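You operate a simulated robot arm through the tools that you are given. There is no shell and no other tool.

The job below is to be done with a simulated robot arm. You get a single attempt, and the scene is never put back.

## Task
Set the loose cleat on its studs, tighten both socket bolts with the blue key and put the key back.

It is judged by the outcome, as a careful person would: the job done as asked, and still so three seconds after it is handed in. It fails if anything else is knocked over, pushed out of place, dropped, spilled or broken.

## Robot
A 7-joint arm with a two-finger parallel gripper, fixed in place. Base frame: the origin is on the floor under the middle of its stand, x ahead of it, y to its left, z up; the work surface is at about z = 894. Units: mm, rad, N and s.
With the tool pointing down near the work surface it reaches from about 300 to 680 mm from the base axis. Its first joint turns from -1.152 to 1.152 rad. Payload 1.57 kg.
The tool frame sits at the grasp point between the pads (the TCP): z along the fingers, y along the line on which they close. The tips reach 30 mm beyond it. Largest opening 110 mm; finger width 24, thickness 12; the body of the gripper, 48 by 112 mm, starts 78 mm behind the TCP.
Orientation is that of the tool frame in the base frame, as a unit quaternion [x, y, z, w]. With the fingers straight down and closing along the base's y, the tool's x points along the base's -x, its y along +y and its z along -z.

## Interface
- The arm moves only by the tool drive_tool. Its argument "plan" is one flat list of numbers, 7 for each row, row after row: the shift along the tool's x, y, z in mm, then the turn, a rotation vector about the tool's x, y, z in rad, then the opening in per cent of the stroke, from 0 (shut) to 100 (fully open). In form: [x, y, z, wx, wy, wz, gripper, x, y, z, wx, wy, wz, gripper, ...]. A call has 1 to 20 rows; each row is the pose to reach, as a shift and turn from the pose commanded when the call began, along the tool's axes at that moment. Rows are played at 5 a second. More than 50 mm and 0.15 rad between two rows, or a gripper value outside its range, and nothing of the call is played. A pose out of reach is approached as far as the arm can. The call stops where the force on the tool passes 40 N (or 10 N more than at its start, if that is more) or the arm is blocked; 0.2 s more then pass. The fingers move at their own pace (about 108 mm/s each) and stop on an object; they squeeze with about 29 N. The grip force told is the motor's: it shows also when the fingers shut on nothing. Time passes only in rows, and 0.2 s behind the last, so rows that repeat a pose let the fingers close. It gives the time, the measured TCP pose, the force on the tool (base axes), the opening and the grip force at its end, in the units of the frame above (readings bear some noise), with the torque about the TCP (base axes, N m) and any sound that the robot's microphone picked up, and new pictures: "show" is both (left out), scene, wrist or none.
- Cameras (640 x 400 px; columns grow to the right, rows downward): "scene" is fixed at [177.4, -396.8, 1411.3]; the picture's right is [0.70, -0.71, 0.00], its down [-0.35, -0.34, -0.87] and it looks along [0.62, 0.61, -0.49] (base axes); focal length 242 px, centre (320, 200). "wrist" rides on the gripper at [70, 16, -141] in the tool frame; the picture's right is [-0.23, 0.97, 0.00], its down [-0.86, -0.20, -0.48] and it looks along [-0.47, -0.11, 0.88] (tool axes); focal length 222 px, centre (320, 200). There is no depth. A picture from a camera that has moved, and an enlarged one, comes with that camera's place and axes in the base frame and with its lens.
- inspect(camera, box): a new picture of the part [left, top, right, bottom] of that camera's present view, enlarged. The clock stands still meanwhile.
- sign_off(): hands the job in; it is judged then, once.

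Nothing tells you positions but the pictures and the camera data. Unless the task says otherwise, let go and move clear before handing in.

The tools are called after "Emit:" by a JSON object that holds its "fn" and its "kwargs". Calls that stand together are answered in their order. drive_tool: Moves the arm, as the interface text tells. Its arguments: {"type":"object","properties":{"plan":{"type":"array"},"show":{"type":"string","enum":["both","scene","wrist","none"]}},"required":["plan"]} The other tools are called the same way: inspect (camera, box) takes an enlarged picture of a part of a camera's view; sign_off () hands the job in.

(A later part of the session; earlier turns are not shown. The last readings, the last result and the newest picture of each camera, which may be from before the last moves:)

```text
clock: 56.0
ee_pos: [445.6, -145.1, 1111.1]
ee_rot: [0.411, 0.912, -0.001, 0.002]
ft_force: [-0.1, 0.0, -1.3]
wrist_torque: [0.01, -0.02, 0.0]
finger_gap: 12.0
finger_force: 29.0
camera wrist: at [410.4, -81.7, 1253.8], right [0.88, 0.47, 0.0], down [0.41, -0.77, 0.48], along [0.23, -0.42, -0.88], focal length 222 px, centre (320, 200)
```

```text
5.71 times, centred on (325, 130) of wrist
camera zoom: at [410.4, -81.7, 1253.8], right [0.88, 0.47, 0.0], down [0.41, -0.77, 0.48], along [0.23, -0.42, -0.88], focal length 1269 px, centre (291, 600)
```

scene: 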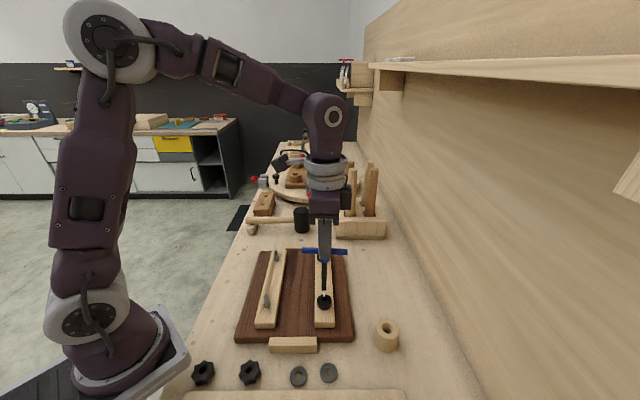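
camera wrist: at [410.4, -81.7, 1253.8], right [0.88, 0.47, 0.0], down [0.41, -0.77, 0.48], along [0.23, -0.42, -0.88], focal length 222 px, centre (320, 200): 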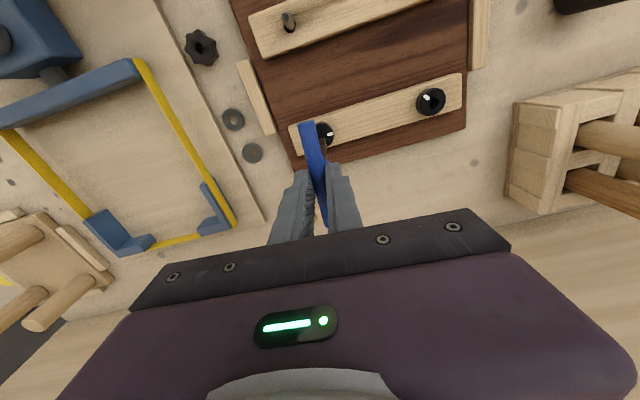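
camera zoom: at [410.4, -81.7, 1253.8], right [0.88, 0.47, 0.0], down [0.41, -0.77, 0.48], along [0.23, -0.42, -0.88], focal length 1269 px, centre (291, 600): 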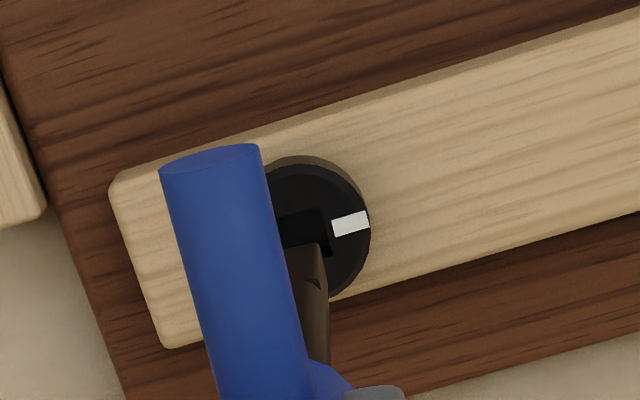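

The near bolt is done: its mark points along the cleat and the head has not shifted. Next I carry the key along the cleat to the far bolt while turning it anticlockwise to about 87° for a full clockwise stroke.

Emit:
{"fn": "drive_tool", "kwargs": {"plan": [0.5, 9, 0, 0, 0, -0.139, 2, 0.9, 18, 0, 0, 0, -0.278, 2, 1.4, 27.4, 0, 0, 0, -0.417, 2, 1.9, 36.6, 0, 0, 0, -0.556, 2, 2.4, 45.7, 0, 0, 0, -0.696, 2, 2.8, 54.8, 0, 0, 0, -0.835, 2, 3.3, 64, 0, 0, 0, -0.974, 2, 3.8, 73, 0, 0, 0, -1.113, 2, 4.2, 82.3, 0, 0, 0, -1.252, 2, 4.7, 91.4, 0, 0, 0, -1.391, 2, 5.2, 100.6, 0, 0, 0, -1.53, 2, 5.6, 109.7, 0, 0, 0, -1.669, 2, 6.1, 118.8, 0, 0, 0, -1.809, 2, 6.6, 128, 0, 0, 0, -1.948, 2, 7.1, 137, 0, 0, 0, -2.087, 2, 7.5, 146.3, 0, 0, 0, -2.226, 2, 8, 155.4, 0, 0, 0, -2.365, 2, 8, 155.4, 0, 0, 0, -2.365, 2, 8, 155.4, 0, 0, 0, -2.365, 2], "show": "both"}}

Emit:
{"fn": "inspect", "kwargs": {"camera": "scene", "box": [305, 225, 345, 285]}}

Emit:
{"fn": "inspect", "kwargs": {"camera": "wrist", "box": [300, 105, 350, 160]}}

```text
clock: 60.0
ee_pos: [556.5, -37.6, 1112.7]
ee_rot: [-0.688, 0.725, -0.002, 0.0]
ft_force: [-0.2, -0.6, -1.2]
wrist_torque: [-0.02, 0.02, -0.01]
finger_gap: 12.1
finger_force: 29.4
camera wrist: at [536.7, -105.5, 1254.0], right [-0.96, 0.28, 0.0], down [0.24, 0.84, 0.48], along [0.14, 0.46, -0.88], focal length 222 px, centre (320, 200)
```

scene: 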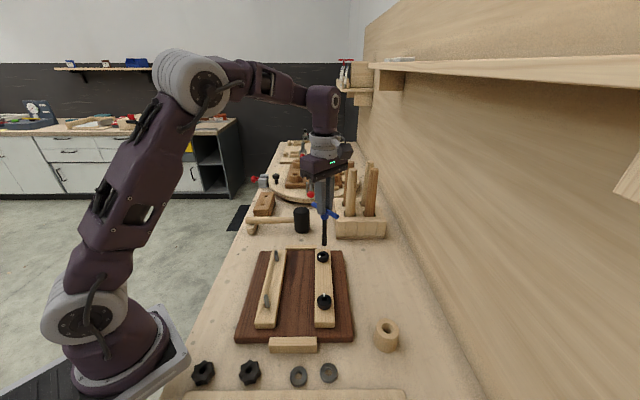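
wrist: 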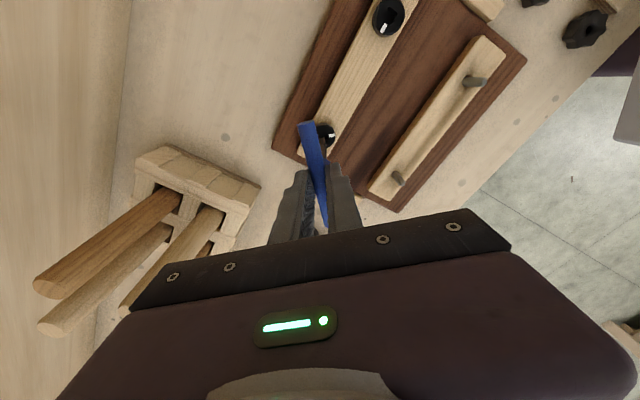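

```text
6.67 times, centred on (325, 255) of scene
camera zoom: at [177.4, -396.8, 1411.3], right [0.7, -0.71, 0.0], down [-0.35, -0.34, -0.87], along [0.62, 0.61, -0.49], focal length 1611 px, centre (287, -167)
```

zoom: 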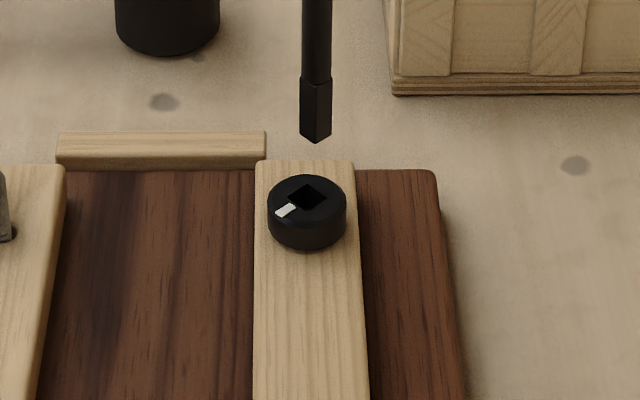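

```text
7.27 times, centred on (325, 132) of wrist
camera zoom: at [536.7, -105.5, 1254.0], right [-0.96, 0.28, 0.0], down [0.24, 0.84, 0.48], along [0.14, 0.46, -0.88], focal length 1615 px, centre (284, 691)
```

zoom: 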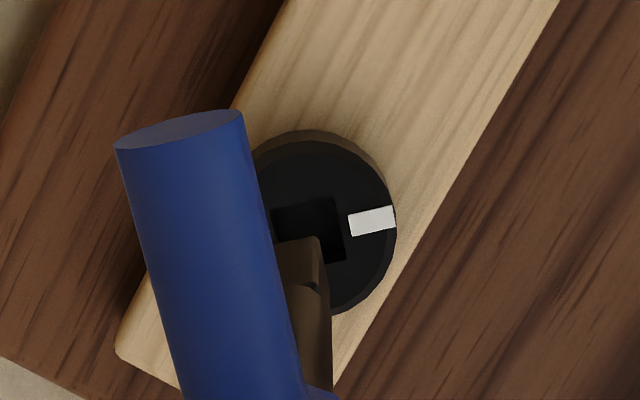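

The far socket sits about 3 mm from the bit, and both cameras agree. I'll correct for that with a slight yaw trim and lower to about 10 mm above the head.

Emit:
{"fn": "drive_tool", "kwargs": {"plan": [-2.9, 1.9, 0, 0, 0, 0.035, 2, -2.9, 1.9, 12, 0, 0, 0.035, 2, -2.9, 1.9, 24, 0, 0, 0.035, 2, -2.9, 1.9, 24, 0, 0, 0.035, 2], "show": "none"}}

Emit:
{"fn": "inspect", "kwargs": {"camera": "scene", "box": [305, 235, 345, 275]}}

Emit:
{"fn": "inspect", "kwargs": {"camera": "wrist", "box": [300, 105, 350, 160]}}

```text
clock: 61.0
ee_pos: [556.3, -34.8, 1088.5]
ee_rot: [-0.675, 0.738, -0.002, 0.0]
ft_force: [0.2, 0.2, -0.9]
wrist_torque: [-0.02, -0.01, 0.0]
finger_gap: 11.9
finger_force: 29.6
```

```text
10.00 times, centred on (325, 255) of scene
camera zoom: at [177.4, -396.8, 1411.3], right [0.7, -0.71, 0.0], down [-0.35, -0.34, -0.87], along [0.62, 0.61, -0.49], focal length 2416 px, centre (270, -350)
```

zoom: 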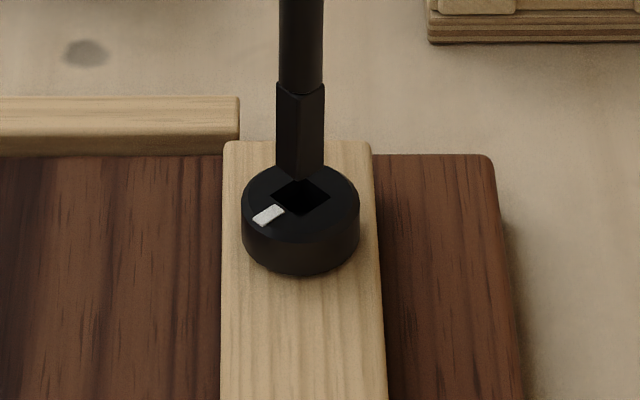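

```text
7.27 times, centred on (325, 132) of wrist
camera zoom: at [532.6, -101.5, 1229.6], right [-0.95, 0.31, 0.0], down [0.27, 0.84, 0.48], along [0.15, 0.45, -0.88], focal length 1615 px, centre (284, 691)
```

zoom: 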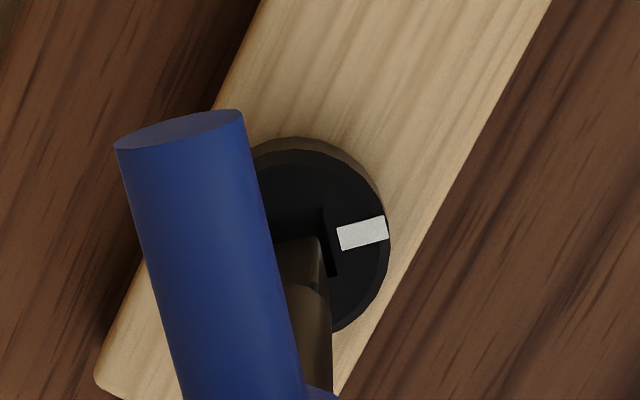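

Aligned within half a millimetre in both views. Lowering the bit into the far socket, stopping just short of the bottom.

Emit:
{"fn": "drive_tool", "kwargs": {"plan": [0.2, 0, 4, 0, 0, 0, 2, 0.2, 0, 8, 0, 0, 0, 2, 0.2, 0, 10.5, 0, 0, 0, 2, 0.2, 0, 12.5, 0, 0, 0, 2, 0.2, 0, 14.5, 0, 0, 0, 2, 0.2, 0, 16.5, 0, 0, 0, 2, 0.2, 0, 18.5, 0, 0, 0, 2, 0.2, 0, 20.5, 0, 0, 0, 2, 0.2, 0, 20.5, 0, 0, 0, 2], "show": "none"}}

Emit:
{"fn": "inspect", "kwargs": {"camera": "scene", "box": [305, 225, 345, 275]}}

```text
clock: 63.0
ee_pos: [554.3, -33.9, 1067.0]
ee_rot: [-0.675, 0.738, -0.003, 0.0]
ft_force: [0.6, -1.2, -1.9]
wrist_torque: [-0.09, -0.01, 0.02]
finger_gap: 12.3
finger_force: 29.2
```

```text
8.00 times, centred on (325, 250) of scene
camera zoom: at [177.4, -396.8, 1411.3], right [0.7, -0.71, 0.0], down [-0.35, -0.34, -0.87], along [0.62, 0.61, -0.49], focal length 1933 px, centre (280, -200)
```

zoom: 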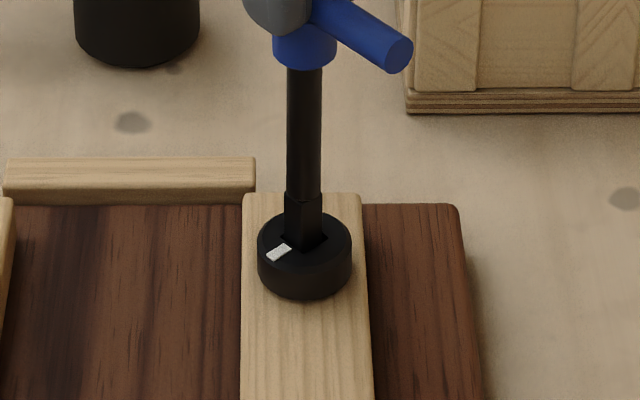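

The bit is in the far socket with no side load. The key's tip sits a few millimetres off the tool axis, so I'll turn about the tip's axis rather than the TCP's; first 0.8 rad.

Emit:
{"fn": "drive_tool", "kwargs": {"plan": [0.267, -0.237, 0, 0, 0, 0.1, 2, 0.556, -0.446, 0, 0, 0, 0.2, 2, 0.865, -0.625, 0, 0, 0, 0.3, 2, 1.19, -0.772, 0, 0, 0, 0.4, 2, 1.529, -0.886, 0, 0, 0, 0.5, 2, 1.876, -0.966, 0, 0, 0, 0.6, 2, 2.231, -1.011, 0, 0, 0, 0.7, 2, 2.588, -1.02, 0, 0, 0, 0.8, 2, 2.588, -1.02, 0, 0, 0, 0.8, 2], "show": "none"}}

Emit:
{"fn": "inspect", "kwargs": {"camera": "scene", "box": [305, 225, 345, 275]}}

```text
clock: 65.0
ee_pos: [556.1, -36.3, 1068.3]
ee_rot: [-0.333, 0.943, -0.002, 0.001]
ft_force: [-4.5, -2.8, 0.9]
wrist_torque: [-0.46, 0.58, 0.06]
finger_gap: 12.0
finger_force: 28.7
```

```text
8.00 times, centred on (325, 250) of scene
camera zoom: at [177.2, -396.9, 1411.3], right [0.7, -0.71, 0.0], down [-0.35, -0.34, -0.87], along [0.62, 0.61, -0.49], focal length 1933 px, centre (280, -200)
```

zoom: 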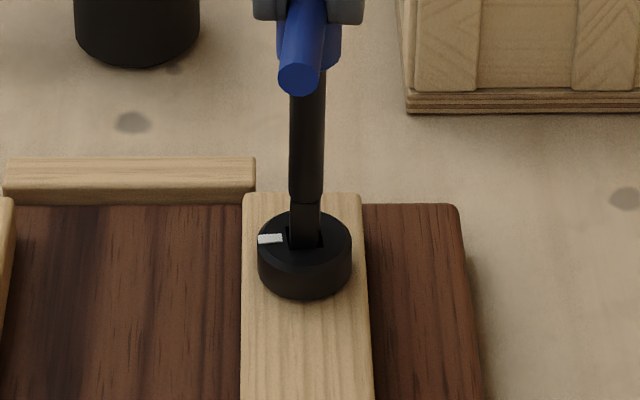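

The mark is turning with the key and torque is still negligible. Continuing with a small relief shift.

Emit:
{"fn": "drive_tool", "kwargs": {"plan": [0.967, -0.187, 0, 0, 0, 0.1, 2, 1.256, -0.396, 0, 0, 0, 0.2, 2, 1.565, -0.575, 0, 0, 0, 0.3, 2, 1.89, -0.722, 0, 0, 0, 0.4, 2, 2.229, -0.836, 0, 0, 0, 0.5, 2, 2.576, -0.916, 0, 0, 0, 0.6, 2, 2.931, -0.961, 0, 0, 0, 0.7, 2, 3.288, -0.97, 0, 0, 0, 0.8, 2, 3.643, -0.943, 0, 0, 0, 0.9, 2, 3.643, -0.943, 0, 0, 0, 0.9, 2], "show": "none"}}

Emit:
{"fn": "inspect", "kwargs": {"camera": "scene", "box": [305, 225, 345, 275]}}

```text
clock: 67.2
ee_pos: [554.9, -40.2, 1068.2]
ee_rot: [0.111, 0.994, -0.002, 0.003]
ft_force: [7.6, -0.7, 1.7]
wrist_torque: [-0.18, -0.93, 0.01]
finger_gap: 12.1
finger_force: 28.9
```

```text
8.00 times, centred on (325, 250) of scene
camera zoom: at [177.5, -396.8, 1411.3], right [0.7, -0.71, 0.0], down [-0.35, -0.34, -0.87], along [0.62, 0.61, -0.49], focal length 1933 px, centre (280, -200)
```

zoom: 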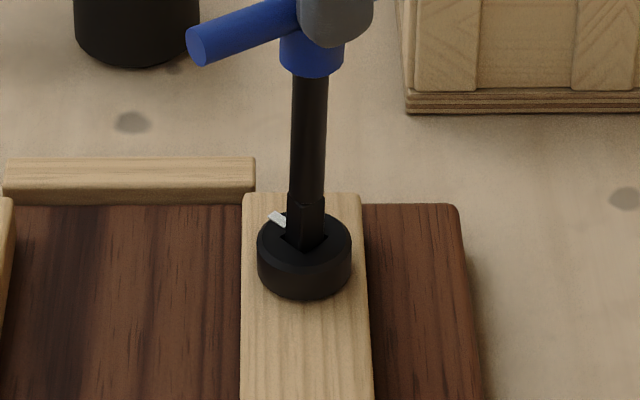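

Emit:
{"fn": "drive_tool", "kwargs": {"plan": [-1.0, 0.1, 0, 0, 0, 0, 2, -0.87, -0.02, 0, 0, 0, 0.1, 2, -0.73, -0.11, 0, 0, 0, 0.2, 2, -0.58, -0.2, 0, 0, 0, 0.3, 2, -0.43, -0.27, 0, 0, 0, 0.4, 2, -0.26, -0.33, 0, 0, 0, 0.5, 2, -0.26, -0.33, 0, 0, 0, 0.5, 2], "show": "none"}}

Emit:
{"fn": "inspect", "kwargs": {"camera": "scene", "box": [305, 225, 345, 275]}}

```text
clock: 68.8
ee_pos: [554.7, -39.2, 1066.8]
ee_rot: [0.352, 0.936, -0.001, 0.001]
ft_force: [-2.8, 3.3, 5.8]
wrist_torque: [0.4, 0.43, 0.07]
finger_gap: 12.0
finger_force: 29.2
```

```text
8.00 times, centred on (325, 250) of scene
camera zoom: at [177.2, -396.7, 1411.3], right [0.7, -0.71, 0.0], down [-0.35, -0.34, -0.87], along [0.62, 0.61, -0.49], focal length 1933 px, centre (280, -200)
```

zoom: 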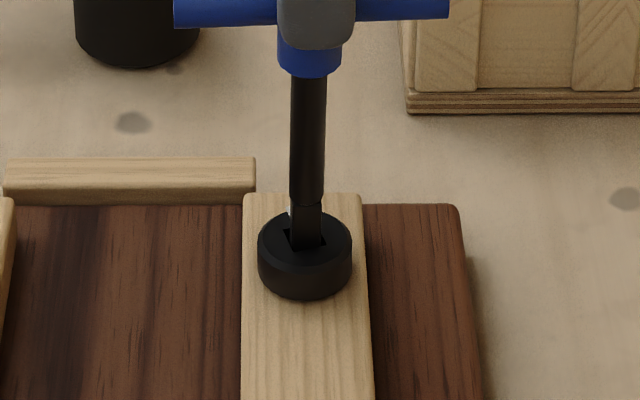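

Emit:
{"fn": "drive_tool", "kwargs": {"plan": [0.3, 0, 0, 0, 0, 0.08, 2, 0.4, 0, 0, 0, 0, 0.16, 2, 0.5, 0, 0, 0, 0, 0.24, 2, 0.5, 0, 0, 0, 0, 0.3, 2, 0.5, 0, 0, 0, 0, 0.36, 2, 0.5, 0, 0, 0, 0, 0.36, 2], "show": "none"}}

Emit:
{"fn": "inspect", "kwargs": {"camera": "scene", "box": [305, 225, 345, 275]}}

```text
clock: 70.2
ee_pos: [553.4, -38.7, 1066.8]
ee_rot: [0.514, 0.858, -0.001, 0.003]
ft_force: [0.1, 4.0, -12.2]
wrist_torque: [0.21, 0.07, 0.38]
finger_gap: 12.1
finger_force: 28.9
```

```text
8.00 times, centred on (325, 250) of scene
camera zoom: at [177.6, -396.7, 1411.3], right [0.7, -0.71, 0.0], down [-0.35, -0.34, -0.87], along [0.62, 0.61, -0.49], focal length 1933 px, centre (280, -200)
```

zoom: 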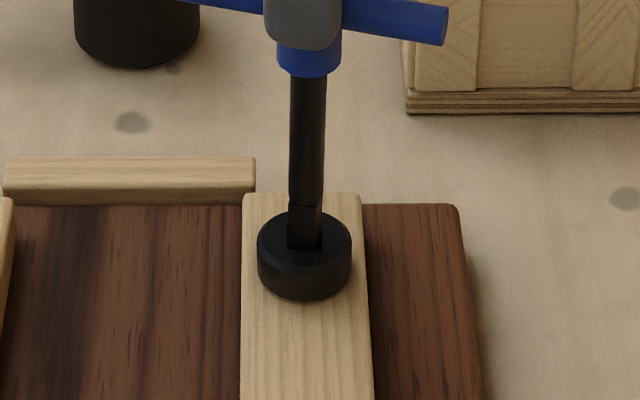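

Torque is rising (0.38 N·m) with the socket nearly square to the cleat. I'll turn a bit further to bring it to the same firm stop.

Emit:
{"fn": "drive_tool", "kwargs": {"plan": [0, 0, 0, 0, 0, 0.04, 2, 0, 0, 0, 0, 0, 0.08, 2, 0, 0, 0, 0, 0, 0.12, 2, 0, 0, 0, 0, 0, 0.16, 2, 0, 0, 0, 0, 0, 0.16, 2], "show": "none"}}

Emit:
{"fn": "inspect", "kwargs": {"camera": "scene", "box": [305, 225, 345, 275]}}

Emit:
{"fn": "inspect", "kwargs": {"camera": "wrist", "box": [290, 105, 350, 165]}}

```text
clock: 71.4
ee_pos: [554.1, -39.8, 1067.6]
ee_rot: [0.58, 0.815, 0.0, 0.003]
ft_force: [1.0, 2.7, -4.9]
wrist_torque: [-0.12, -0.13, 0.85]
finger_gap: 14.3
finger_force: 28.7
```

```text
8.00 times, centred on (325, 250) of scene
camera zoom: at [177.5, -396.7, 1411.3], right [0.7, -0.71, 0.0], down [-0.35, -0.34, -0.87], along [0.62, 0.61, -0.49], focal length 1933 px, centre (280, -200)
```

zoom: 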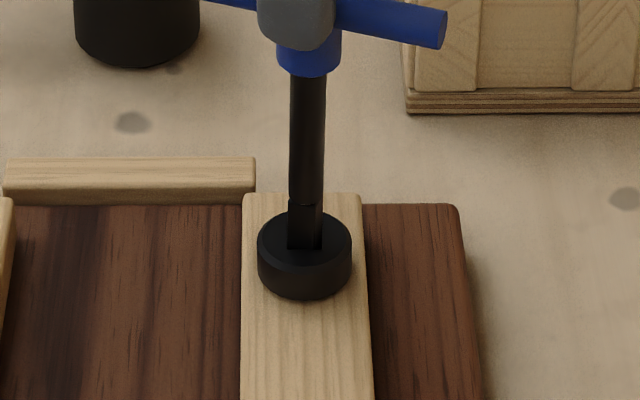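

```text
6.67 times, centred on (320, 135) of wrist
camera zoom: at [545.9, 32.5, 1208.8], right [0.99, 0.1, 0.0], down [0.09, -0.87, 0.48], along [0.05, -0.48, -0.88], focal length 1481 px, centre (320, 633)
```

zoom: 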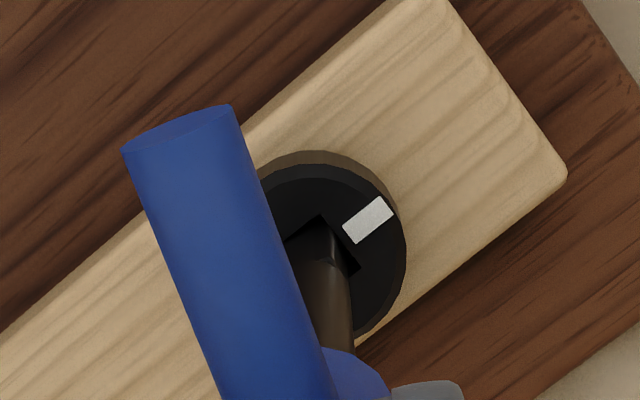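

The far bolt is at the same hard stop (0.85 N·m), mark along the cleat. I'll back off within the play, then lift the key out.

Emit:
{"fn": "drive_tool", "kwargs": {"plan": [0, 0, 0, 0, 0, -0.07, 2, 0, 0, 0, 0, 0, -0.15, 2, 0, 0, 0, 0, 0, -0.15, 2, 0, 0, 0, 0, 0, -0.24, 2, 0, 0, 0, 0, 0, -0.33, 2, 0, 0, 0, 0, 0, -0.4, 2, 0, 0, 0, 0, 0, -0.4, 2], "show": "none"}}

Emit:
{"fn": "inspect", "kwargs": {"camera": "wrist", "box": [290, 105, 350, 165]}}

```text
clock: 73.0
ee_pos: [553.6, -39.1, 1068.0]
ee_rot: [0.407, 0.914, -0.001, 0.002]
ft_force: [-0.4, 0.2, -0.8]
wrist_torque: [0.0, -0.02, 0.01]
finger_gap: 12.0
finger_force: 29.4
```

```text
6.67 times, centred on (320, 135) of wrist
camera zoom: at [518.5, 23.9, 1208.9], right [0.88, 0.48, 0.0], down [0.42, -0.77, 0.48], along [0.23, -0.42, -0.88], focal length 1481 px, centre (320, 633)
```

zoom: 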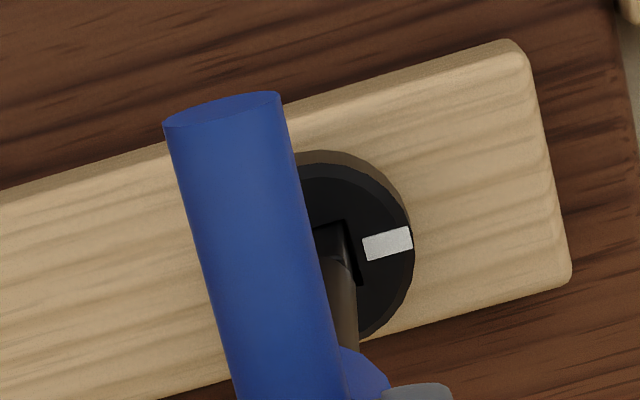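

Free again. Lifting the key out of the far socket and checking both bolts.

Emit:
{"fn": "drive_tool", "kwargs": {"plan": [0, 0, -3, 0, 0, 0, 2, 0, 0, -8, 0, 0, 0, 2, 0, 0, -15, 0, 0, 0, 2, 0, 0, -30, 0, 0, 0, 2, 0, 0, -50, 0, 0, 0, 2, 0, 0, -60, 0, 0, 0, 2, 0, 0, -60, 0, 0, 0, 2], "show": "both"}}

Emit:
{"fn": "inspect", "kwargs": {"camera": "scene", "box": [235, 220, 355, 345]}}

Emit:
{"fn": "inspect", "kwargs": {"camera": "wrist", "box": [290, 95, 360, 165]}}

```text
clock: 74.6
ee_pos: [554.6, -38.4, 1125.4]
ee_rot: [0.407, 0.913, -0.002, 0.002]
ft_force: [0.1, 0.2, -0.9]
wrist_torque: [-0.01, -0.01, -0.01]
finger_gap: 12.1
finger_force: 29.1
camera wrist: at [518.8, 24.3, 1268.3], right [0.88, 0.48, 0.0], down [0.42, -0.77, 0.48], along [0.23, -0.42, -0.88], focal length 222 px, centre (320, 200)
```

scene: 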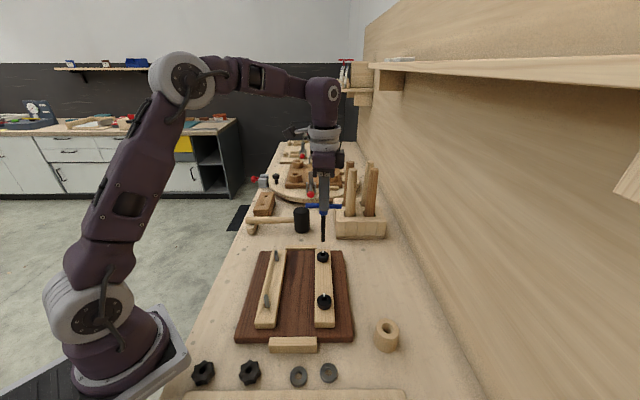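
wrist: 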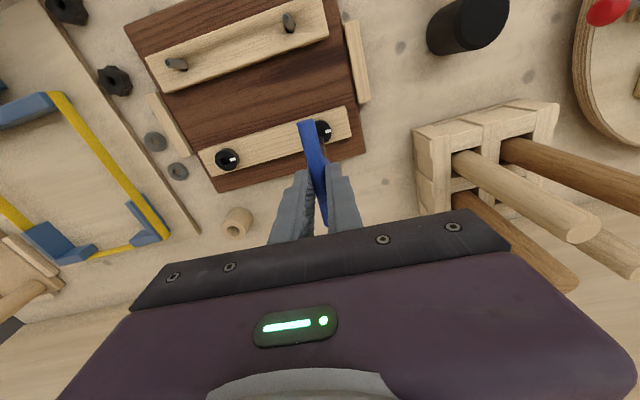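

```text
3.20 times, centred on (295, 282) of scene
camera zoom: at [177.4, -396.8, 1411.3], right [0.7, -0.71, 0.0], down [-0.35, -0.34, -0.87], along [0.62, 0.61, -0.49], focal length 773 px, centre (400, -64)
```

zoom: 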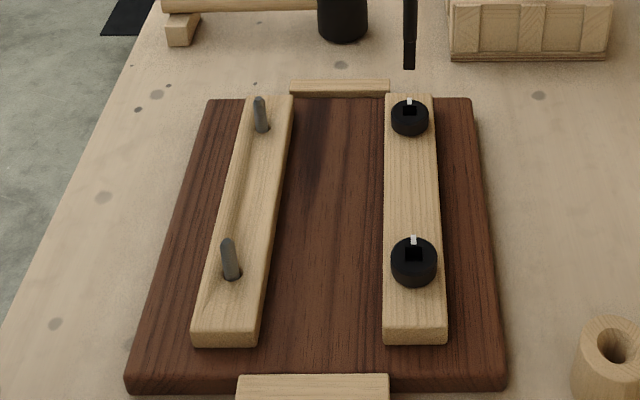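

```text
5.71 times, centred on (325, 130) of wrist
camera zoom: at [518.8, 24.3, 1268.3], right [0.88, 0.48, 0.0], down [0.42, -0.77, 0.48], along [0.23, -0.42, -0.88], focal length 1269 px, centre (291, 600)
```

zoom: 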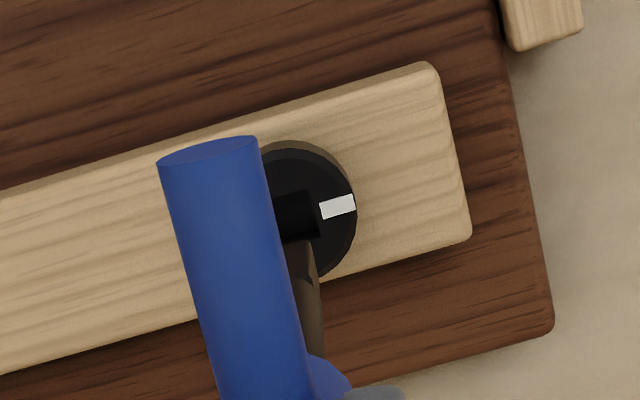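

Both bolts' marks point the same way along the cleat and the loose cleat sits square on its studs. Now I carry the key back above its holder, turning it to its original orientation.

Emit:
{"fn": "drive_tool", "kwargs": {"plan": [-11.9, -16.5, 0, 0, 0, -0.135, 2, -23.8, -33, 0, 0, 0, -0.27, 2, -35.7, -49.6, 0, 0, 0, -0.404, 2, -47.6, -66.2, 0, 0, 0, -0.539, 2, -59.5, -82.7, 0, 0, 0, -0.673, 2, -71.4, -99.2, 0, 0, 0, -0.808, 2, -83.3, -115.8, 0, 0, 0, -0.943, 2, -95.2, -132.3, 0, 0, 0, -1.077, 2, -107.1, -148.9, 0, 0, 0, -1.212, 2, -119, -165.4, 0, 0, 0, -1.347, 2, -130.9, -182, 0, 0, 0, -1.481, 2, -142.8, -198.5, 0, 0, 0, -1.616, 2, -142.8, -198.5, 0, 0, 0, -1.616, 2, -142.8, -198.5, 0, 0, 0, -1.616, 2], "show": "both"}}

Emit:
{"fn": "inspect", "kwargs": {"camera": "scene", "box": [360, 250, 430, 360]}}

Emit:
{"fn": "inspect", "kwargs": {"camera": "wrist", "box": [295, 95, 350, 160]}}

```text
clock: 77.6
ee_pos: [500.8, -277.8, 1128.1]
ee_rot: [-0.379, 0.925, -0.002, 0.001]
ft_force: [-0.4, 0.4, -1.0]
wrist_torque: [-0.01, 0.01, 0.02]
finger_gap: 12.1
finger_force: 29.0
camera wrist: at [439.9, -315.4, 1269.7], right [-0.52, 0.85, -0.01], down [0.75, 0.46, 0.48], along [0.41, 0.25, -0.88], focal length 222 px, centre (320, 200)
```

scene: 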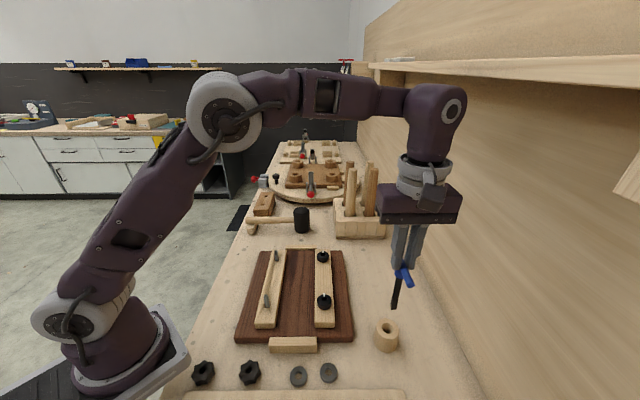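
wrist: 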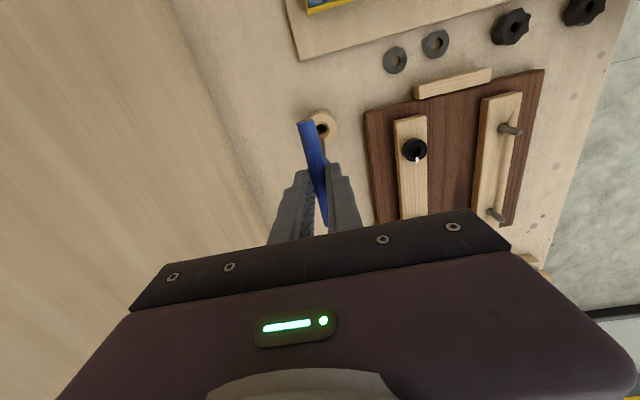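

```text
3.64 times, centred on (395, 305) of scene
camera zoom: at [177.4, -396.8, 1411.3], right [0.7, -0.71, 0.0], down [-0.35, -0.34, -0.87], along [0.62, 0.61, -0.49], focal length 879 px, centre (47, -182)
```

zoom: 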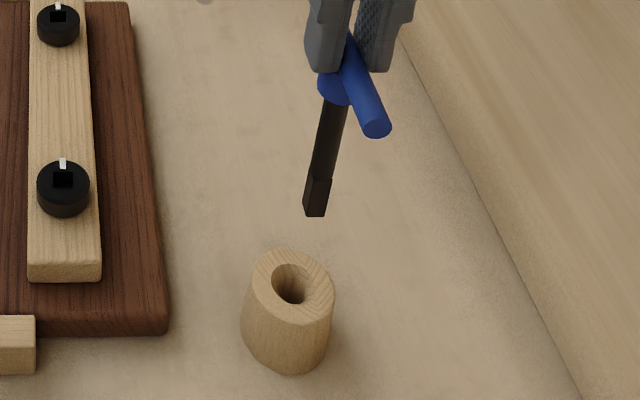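

```text
6.15 times, centred on (322, 128) of wrist
camera zoom: at [439.9, -315.4, 1269.7], right [-0.52, 0.85, -0.01], down [0.75, 0.46, 0.48], along [0.41, 0.25, -0.88], focal length 1367 px, centre (305, 646)
```

zoom: 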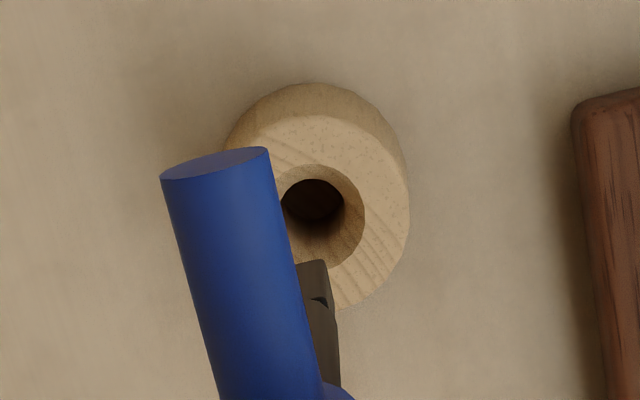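

The key hangs with a slight tilt (about 1.5°) after the turning. I'll counter-tilt the hand to bring it vertical, shift toward the holder's hole and lower until the tip is just above it for a closer look.

Emit:
{"fn": "drive_tool", "kwargs": {"plan": [1.9, 1, 0, 0.008, -0.013, 0, 2, 3.83, 2.1, 10, 0.0157, -0.026, 0, 2, 3.83, 2.1, 25, 0.0157, -0.026, 0, 2, 3.83, 2.1, 40, 0.0157, -0.026, 0, 2, 3.83, 2.1, 52, 0.0157, -0.026, 0, 2, 3.83, 2.1, 52, 0.0157, -0.026, 0, 2], "show": "both"}}

Emit:
{"fn": "inspect", "kwargs": {"camera": "scene", "box": [365, 280, 415, 360]}}

Emit:
{"fn": "inspect", "kwargs": {"camera": "wrist", "box": [295, 95, 350, 160]}}

```text
clock: 79.0
ee_pos: [499.2, -278.8, 1076.2]
ee_rot: [-0.379, 0.925, -0.005, 0.017]
ft_force: [0.3, 0.5, -0.6]
wrist_torque: [0.0, -0.03, 0.01]
finger_gap: 12.1
finger_force: 29.0
camera wrist: at [432.4, -317.2, 1216.0], right [-0.52, 0.85, -0.01], down [0.73, 0.46, 0.5], along [0.44, 0.25, -0.86], focal length 222 px, centre (320, 200)
```

scene: 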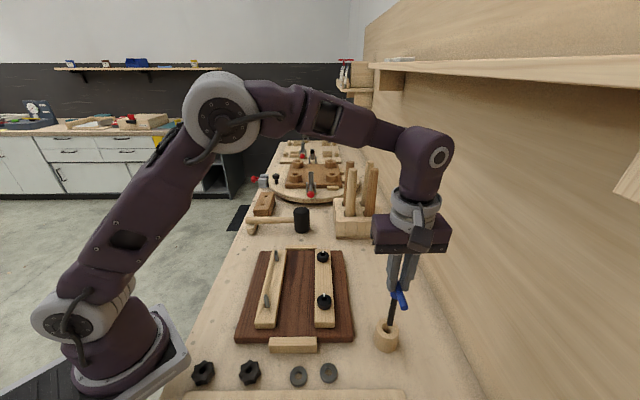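
wrist: 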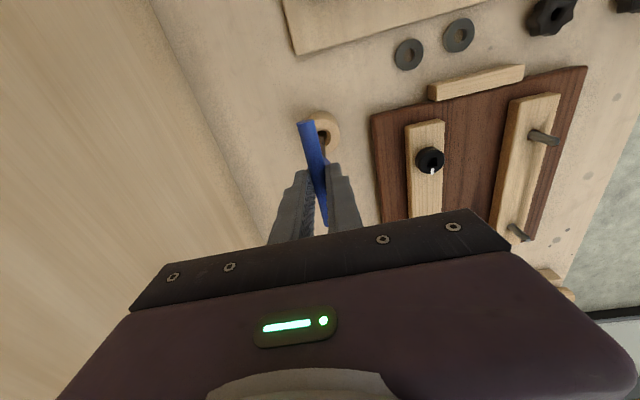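

```text
5.00 times, centred on (390, 320) of scene
camera zoom: at [177.4, -396.8, 1411.3], right [0.7, -0.71, 0.0], down [-0.35, -0.34, -0.87], along [0.62, 0.61, -0.49], focal length 1208 px, centre (-30, -400)
```

zoom: 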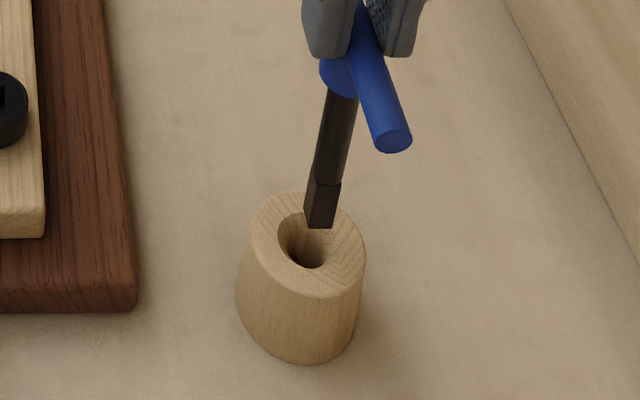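

```text
6.15 times, centred on (322, 128) of wrist
camera zoom: at [432.4, -317.2, 1216.0], right [-0.52, 0.85, -0.01], down [0.73, 0.46, 0.5], along [0.44, 0.25, -0.86], focal length 1367 px, centre (305, 646)
```

zoom: 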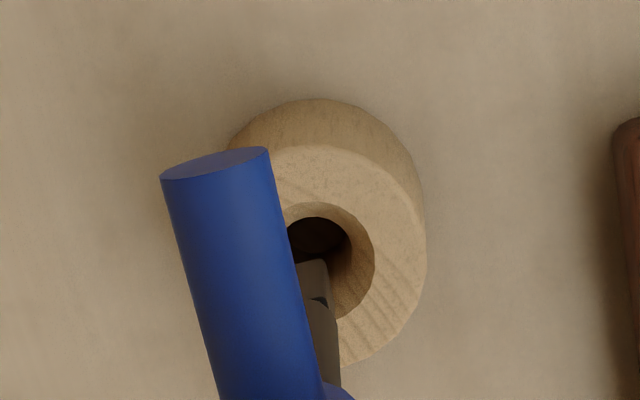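

Emit:
{"fn": "inspect", "kwargs": {"camera": "scene", "box": [374, 305, 402, 345]}}

Emit:
{"fn": "inspect", "kwargs": {"camera": "wrist", "box": [300, 110, 345, 155]}}

```text
10.00 times, centred on (388, 325) of scene
camera zoom: at [177.4, -396.8, 1411.3], right [0.7, -0.71, 0.0], down [-0.35, -0.34, -0.87], along [0.62, 0.61, -0.49], focal length 2416 px, centre (-360, -1050)
```

zoom: 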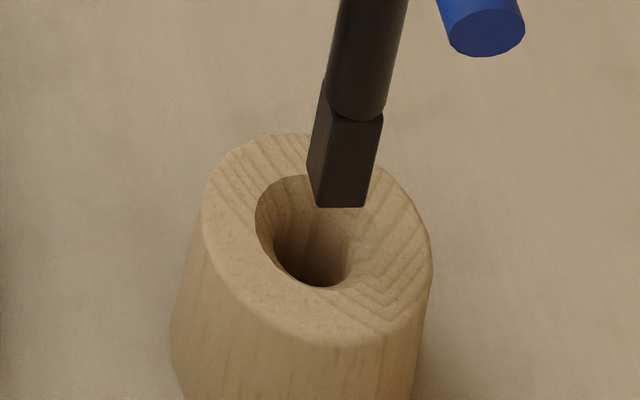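

```text
8.89 times, centred on (322, 132) of wrist
camera zoom: at [432.4, -317.2, 1216.0], right [-0.52, 0.85, -0.01], down [0.73, 0.46, 0.5], along [0.44, 0.25, -0.86], focal length 1974 px, centre (298, 800)
```

zoom: 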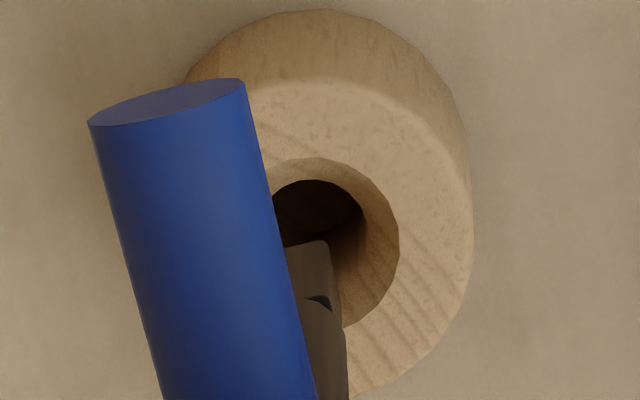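

The wrist view shows the key actually slid about 2 mm along its bar rather than tilting, so my counter-tilt made it lean. I'll undo it (plus a little the other way), recentre over the hole and check again.

Emit:
{"fn": "drive_tool", "kwargs": {"plan": [-0.6, -1.5, -1, -0.018, 0.013, 0, 2, -1.3, -2.9, -1, -0.036, 0.026, 0, 2, -1.3, -2.9, -1, -0.036, 0.026, 0, 2, -1.3, -2.9, -1, -0.036, 0.026, 0, 2], "show": "none"}}

Emit:
{"fn": "inspect", "kwargs": {"camera": "scene", "box": [374, 280, 410, 345]}}

Emit:
{"fn": "inspect", "kwargs": {"camera": "wrist", "box": [300, 110, 345, 155]}}

```text
clock: 80.0
ee_pos: [500.9, -280.4, 1077.8]
ee_rot: [-0.38, 0.925, 0.008, -0.003]
ft_force: [0.7, -0.2, -0.7]
wrist_torque: [-0.01, -0.01, -0.01]
finger_gap: 12.1
finger_force: 29.1
```

```text
6.15 times, centred on (392, 312) of scene
camera zoom: at [177.4, -396.8, 1411.3], right [0.7, -0.71, 0.0], down [-0.35, -0.34, -0.87], along [0.62, 0.61, -0.49], focal length 1487 px, centre (-123, -492)
```

zoom: 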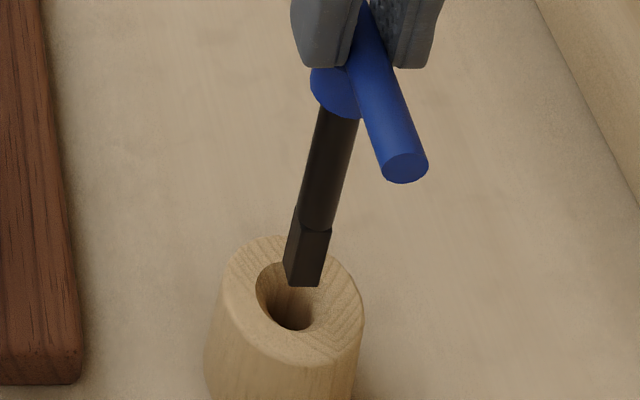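

```text
8.89 times, centred on (322, 132) of wrist
camera zoom: at [441.1, -319.3, 1219.1], right [-0.52, 0.85, 0.01], down [0.75, 0.45, 0.48], along [0.4, 0.26, -0.88], focal length 1974 px, centre (298, 800)
```

zoom: 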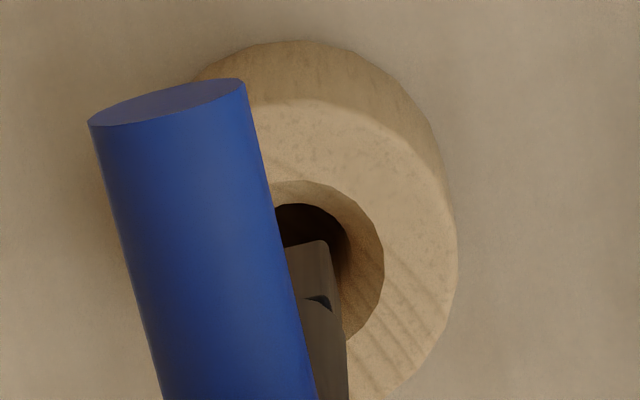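

The key now hangs vertical and its tip is within a millimetre of the hole's axis. I'll lower it into the holder in small steps, watching side forces.

Emit:
{"fn": "drive_tool", "kwargs": {"plan": [-0.4, 0.3, 4, 0, 0, 0, 2, -0.4, 0.2, 8, 0, 0, 0, 2, -0.4, 0.15, 11, 0, 0, 0, 2, -0.4, 0.1, 14, 0, 0, 0, 2, -0.4, 0.05, 17, 0, 0, 0, 2, -0.4, 0, 20, 0, 0, 0, 2, -0.4, -0.1, 23, 0, 0, 0, 2, -0.4, -0.1, 23, 0, 0, 0, 2], "show": "none"}}

Emit:
{"fn": "inspect", "kwargs": {"camera": "scene", "box": [374, 280, 410, 345]}}

Emit:
{"fn": "inspect", "kwargs": {"camera": "wrist", "box": [300, 110, 345, 155]}}

```text
clock: 81.8
ee_pos: [501.2, -280.6, 1054.7]
ee_rot: [-0.379, 0.925, 0.007, -0.002]
ft_force: [0.6, 0.4, -1.2]
wrist_torque: [-0.01, 0.02, 0.02]
finger_gap: 12.1
finger_force: 29.0
```

```text
6.15 times, centred on (392, 312) of scene
camera zoom: at [177.4, -396.8, 1411.3], right [0.7, -0.71, 0.0], down [-0.35, -0.34, -0.87], along [0.62, 0.61, -0.49], focal length 1487 px, centre (-123, -492)
```

zoom: 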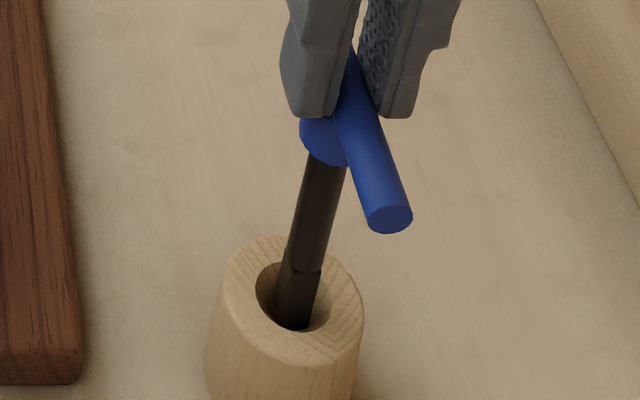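

```text
8.89 times, centred on (322, 132) of wrist
camera zoom: at [441.5, -318.8, 1196.3], right [-0.52, 0.85, 0.01], down [0.75, 0.45, 0.48], along [0.4, 0.26, -0.88], focal length 1974 px, centre (298, 800)
```

zoom: 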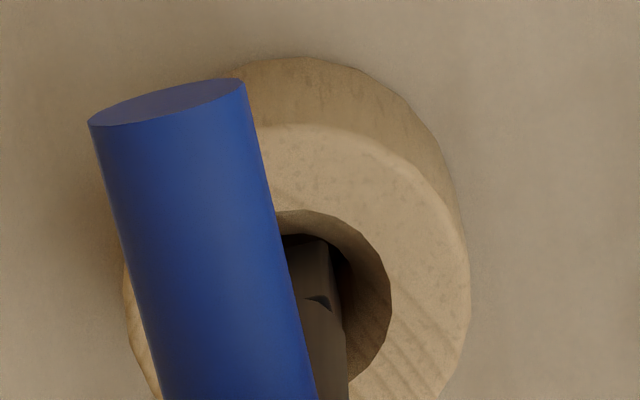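

Emit:
{"fn": "drive_tool", "kwargs": {"plan": [0, -0.03, 2, 0, 0, 0, 2, 0, -0.06, 4, 0, 0, 0, 2, 0, -0.1, 6, 0, 0, 0, 2, 0, -0.13, 8, 0, 0, 0, 2, 0, -0.17, 10, 0, 0, 0, 2, 0, -0.2, 12, 0, 0, 0, 2, 0, -0.2, 12, 0, 0, 0, 2], "show": "none"}}

Emit:
{"fn": "inspect", "kwargs": {"camera": "scene", "box": [374, 280, 410, 345]}}

```text
clock: 83.4
ee_pos: [500.8, -280.4, 1042.0]
ee_rot: [-0.379, 0.925, 0.007, -0.003]
ft_force: [0.8, -1.0, -0.4]
wrist_torque: [-0.01, 0.02, 0.0]
finger_gap: 12.0
finger_force: 28.8
```

```text
6.15 times, centred on (392, 312) of scene
camera zoom: at [177.4, -396.8, 1411.3], right [0.7, -0.71, 0.0], down [-0.35, -0.34, -0.87], along [0.62, 0.61, -0.49], focal length 1487 px, centre (-123, -492)
```

zoom: 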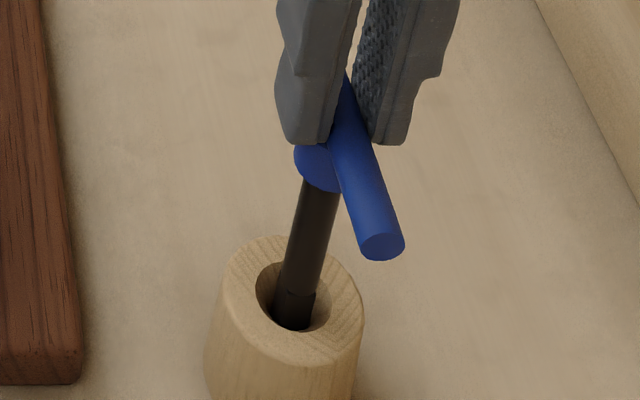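

Emit:
{"fn": "drive_tool", "kwargs": {"plan": [0, -0.03, 2, 0, 0, 0, 2, 0, -0.06, 4, 0, 0, 0, 2, 0, -0.1, 6, 0, 0, 0, 2, 0, -0.13, 8, 0, 0, 0, 2, 0, -0.17, 10, 0, 0, 0, 2, 0, -0.2, 12, 0, 0, 0, 2, 0, -0.24, 14, 0, 0, 0, 2, 0, -0.27, 16, 0, 0, 0, 2, 0, -0.3, 18, 0, 0, 0, 2, 0, -0.3, 18, 0, 0, 0, 2], "show": "none"}}

Emit:
{"fn": "inspect", "kwargs": {"camera": "scene", "box": [370, 285, 420, 355]}}

```text
clock: 85.6
ee_pos: [500.7, -280.8, 1025.1]
ee_rot: [-0.38, 0.925, 0.007, -0.003]
ft_force: [0.7, 2.2, -1.5]
wrist_torque: [0.06, -0.13, 0.0]
finger_gap: 11.9
finger_force: 28.5
```

```text
5.71 times, centred on (395, 320) of scene
camera zoom: at [177.4, -396.7, 1411.3], right [0.7, -0.71, 0.0], down [-0.35, -0.34, -0.87], along [0.62, 0.61, -0.49], focal length 1381 px, centre (-109, -486)
```

zoom: 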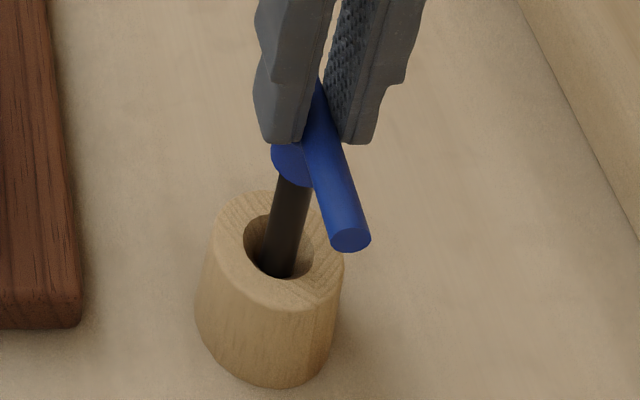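

Almost home with only a couple of newtons. I'll lower the last few millimetres until it rests.

Emit:
{"fn": "drive_tool", "kwargs": {"plan": [0, 0, 1, 0, 0, 0, 2, 0, 0, 2, 0, 0, 0, 2, 0, 0, 3, 0, 0, 0, 2, 0, 0, 3, 0, 0, 0, 2], "show": "none"}}

```text
clock: 86.6
ee_pos: [501.5, -280.8, 1020.8]
ee_rot: [-0.38, 0.925, 0.008, -0.003]
ft_force: [0.5, 0.1, -1.4]
wrist_torque: [-0.04, -0.01, -0.02]
finger_gap: 12.1
finger_force: 29.4
```

Emit:
{"fn": "drive_tool", "kwargs": {"plan": [0, 0, 0.7, 0, 0, 0, 2, 0, 0, 1.4, 0, 0, 0, 2, 0, 0, 1.4, 0, 0, 0, 2], "show": "none"}}

```text
clock: 87.4
ee_pos: [501.1, -279.8, 1021.6]
ee_rot: [-0.379, 0.925, 0.007, -0.002]
ft_force: [0.4, 0.4, 2.2]
wrist_torque: [-0.04, 0.03, 0.02]
finger_gap: 12.0
finger_force: 29.3
```

The key is resting on the bottom (about 3 N of support). I'll open the fingers and let it stand.

Emit:
{"fn": "drive_tool", "kwargs": {"plan": [0, 0, 0, 0, 0, 0, 14, 0, 0, 0, 0, 0, 0, 18, 0, 0, 0, 0, 0, 0, 24, 0, 0, 0, 0, 0, 0, 24], "show": "both"}}

Emit:
{"fn": "inspect", "kwargs": {"camera": "scene", "box": [370, 285, 420, 355]}}

Emit:
{"fn": "inspect", "kwargs": {"camera": "wrist", "box": [270, 100, 370, 220]}}

```text
clock: 88.4
ee_pos: [500.0, -280.0, 1020.4]
ee_rot: [-0.379, 0.925, 0.007, -0.002]
ft_force: [-0.8, 0.4, 0.1]
wrist_torque: [0.01, -0.01, -0.02]
finger_gap: 26.4
finger_force: 0.0
camera wrist: at [440.6, -319.1, 1162.0], right [-0.52, 0.85, 0.01], down [0.75, 0.45, 0.48], along [0.4, 0.26, -0.88], focal length 222 px, centre (320, 200)
```

scene: 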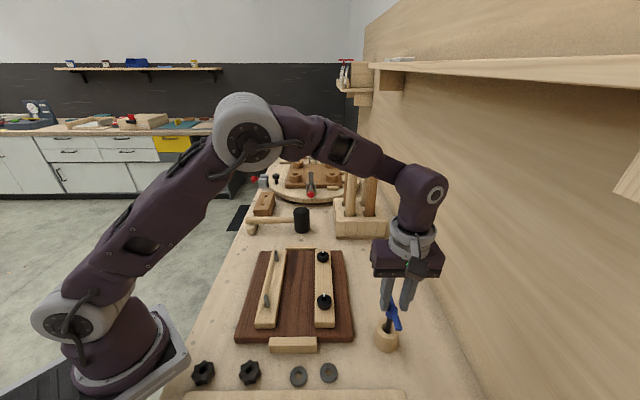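
wrist: 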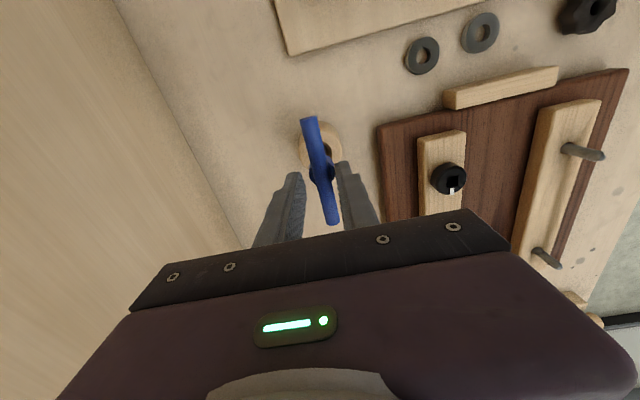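

```text
5.71 times, centred on (395, 320) of scene
camera zoom: at [177.4, -396.8, 1411.3], right [0.7, -0.71, 0.0], down [-0.35, -0.34, -0.87], along [0.62, 0.61, -0.49], focal length 1381 px, centre (-109, -486)
```

zoom: 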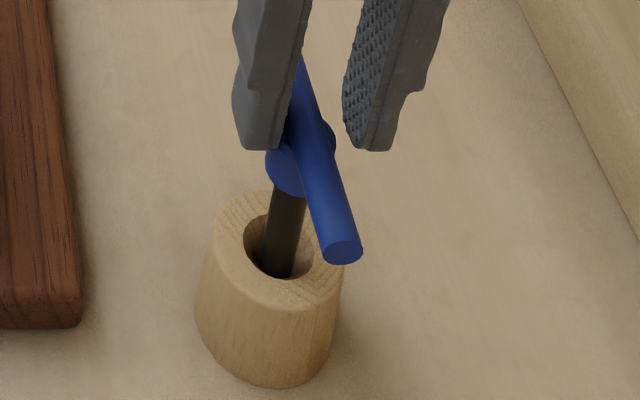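

```text
3.33 times, centred on (320, 160) of wrist
camera zoom: at [440.6, -319.1, 1162.0], right [-0.52, 0.85, 0.01], down [0.75, 0.45, 0.48], along [0.4, 0.26, -0.88], focal length 740 px, centre (320, 333)
```

zoom: 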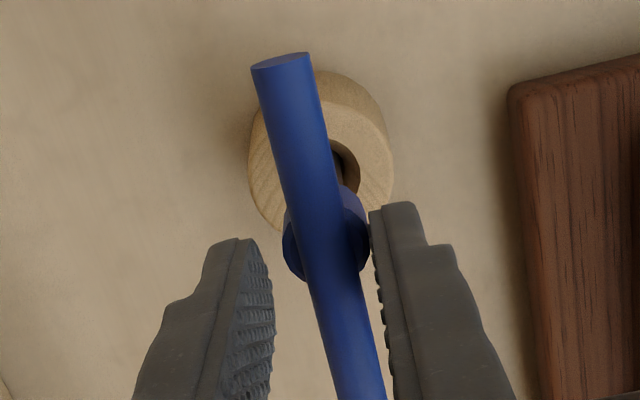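

The key stands in its holder, leaning slightly within the hole's play. I'll open wider so nothing brushes it, then lift straight up.

Emit:
{"fn": "drive_tool", "kwargs": {"plan": [0, 0, 0, 0, 0, 0, 40, 0, 0, 0, 0, 0, 0, 60, 0, 0, 0, 0, 0, 0, 60], "show": "none"}}

Emit:
{"fn": "inspect", "kwargs": {"camera": "scene", "box": [370, 285, 420, 355]}}

Emit:
{"fn": "inspect", "kwargs": {"camera": "wrist", "box": [250, 80, 400, 230]}}

```text
clock: 89.2
ee_pos: [499.7, -279.4, 1021.1]
ee_rot: [-0.379, 0.925, 0.007, -0.004]
ft_force: [-0.2, -0.3, 0.3]
wrist_torque: [0.0, -0.04, 0.0]
finger_gap: 65.7
finger_force: 0.1
```

```text
5.71 times, centred on (395, 320) of scene
camera zoom: at [177.4, -396.8, 1411.3], right [0.7, -0.71, 0.0], down [-0.35, -0.34, -0.87], along [0.62, 0.61, -0.49], focal length 1381 px, centre (-109, -486)
```

zoom: 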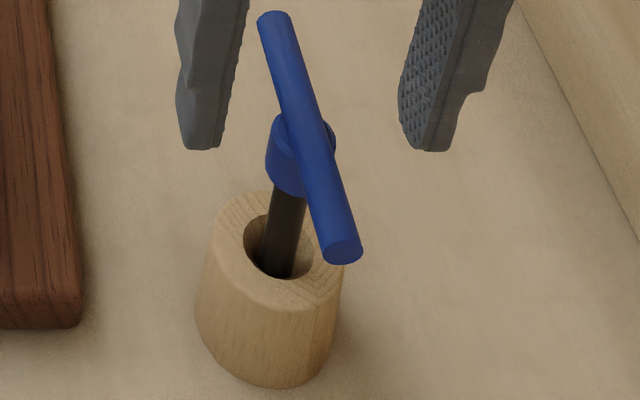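

```text
2.67 times, centred on (325, 155) of wrist
camera zoom: at [440.6, -319.1, 1162.0], right [-0.52, 0.85, 0.01], down [0.75, 0.45, 0.48], along [0.4, 0.26, -0.88], focal length 592 px, centre (307, 320)
```

zoom: 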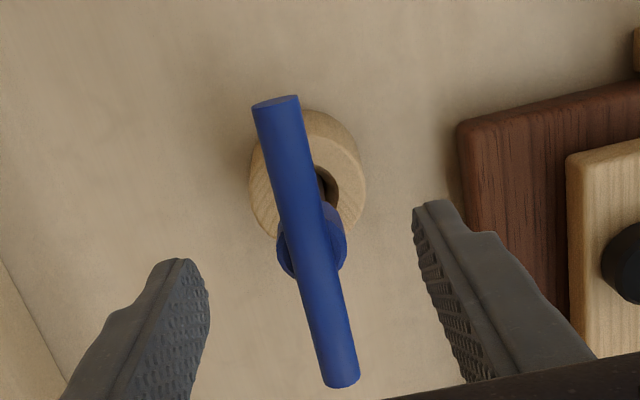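

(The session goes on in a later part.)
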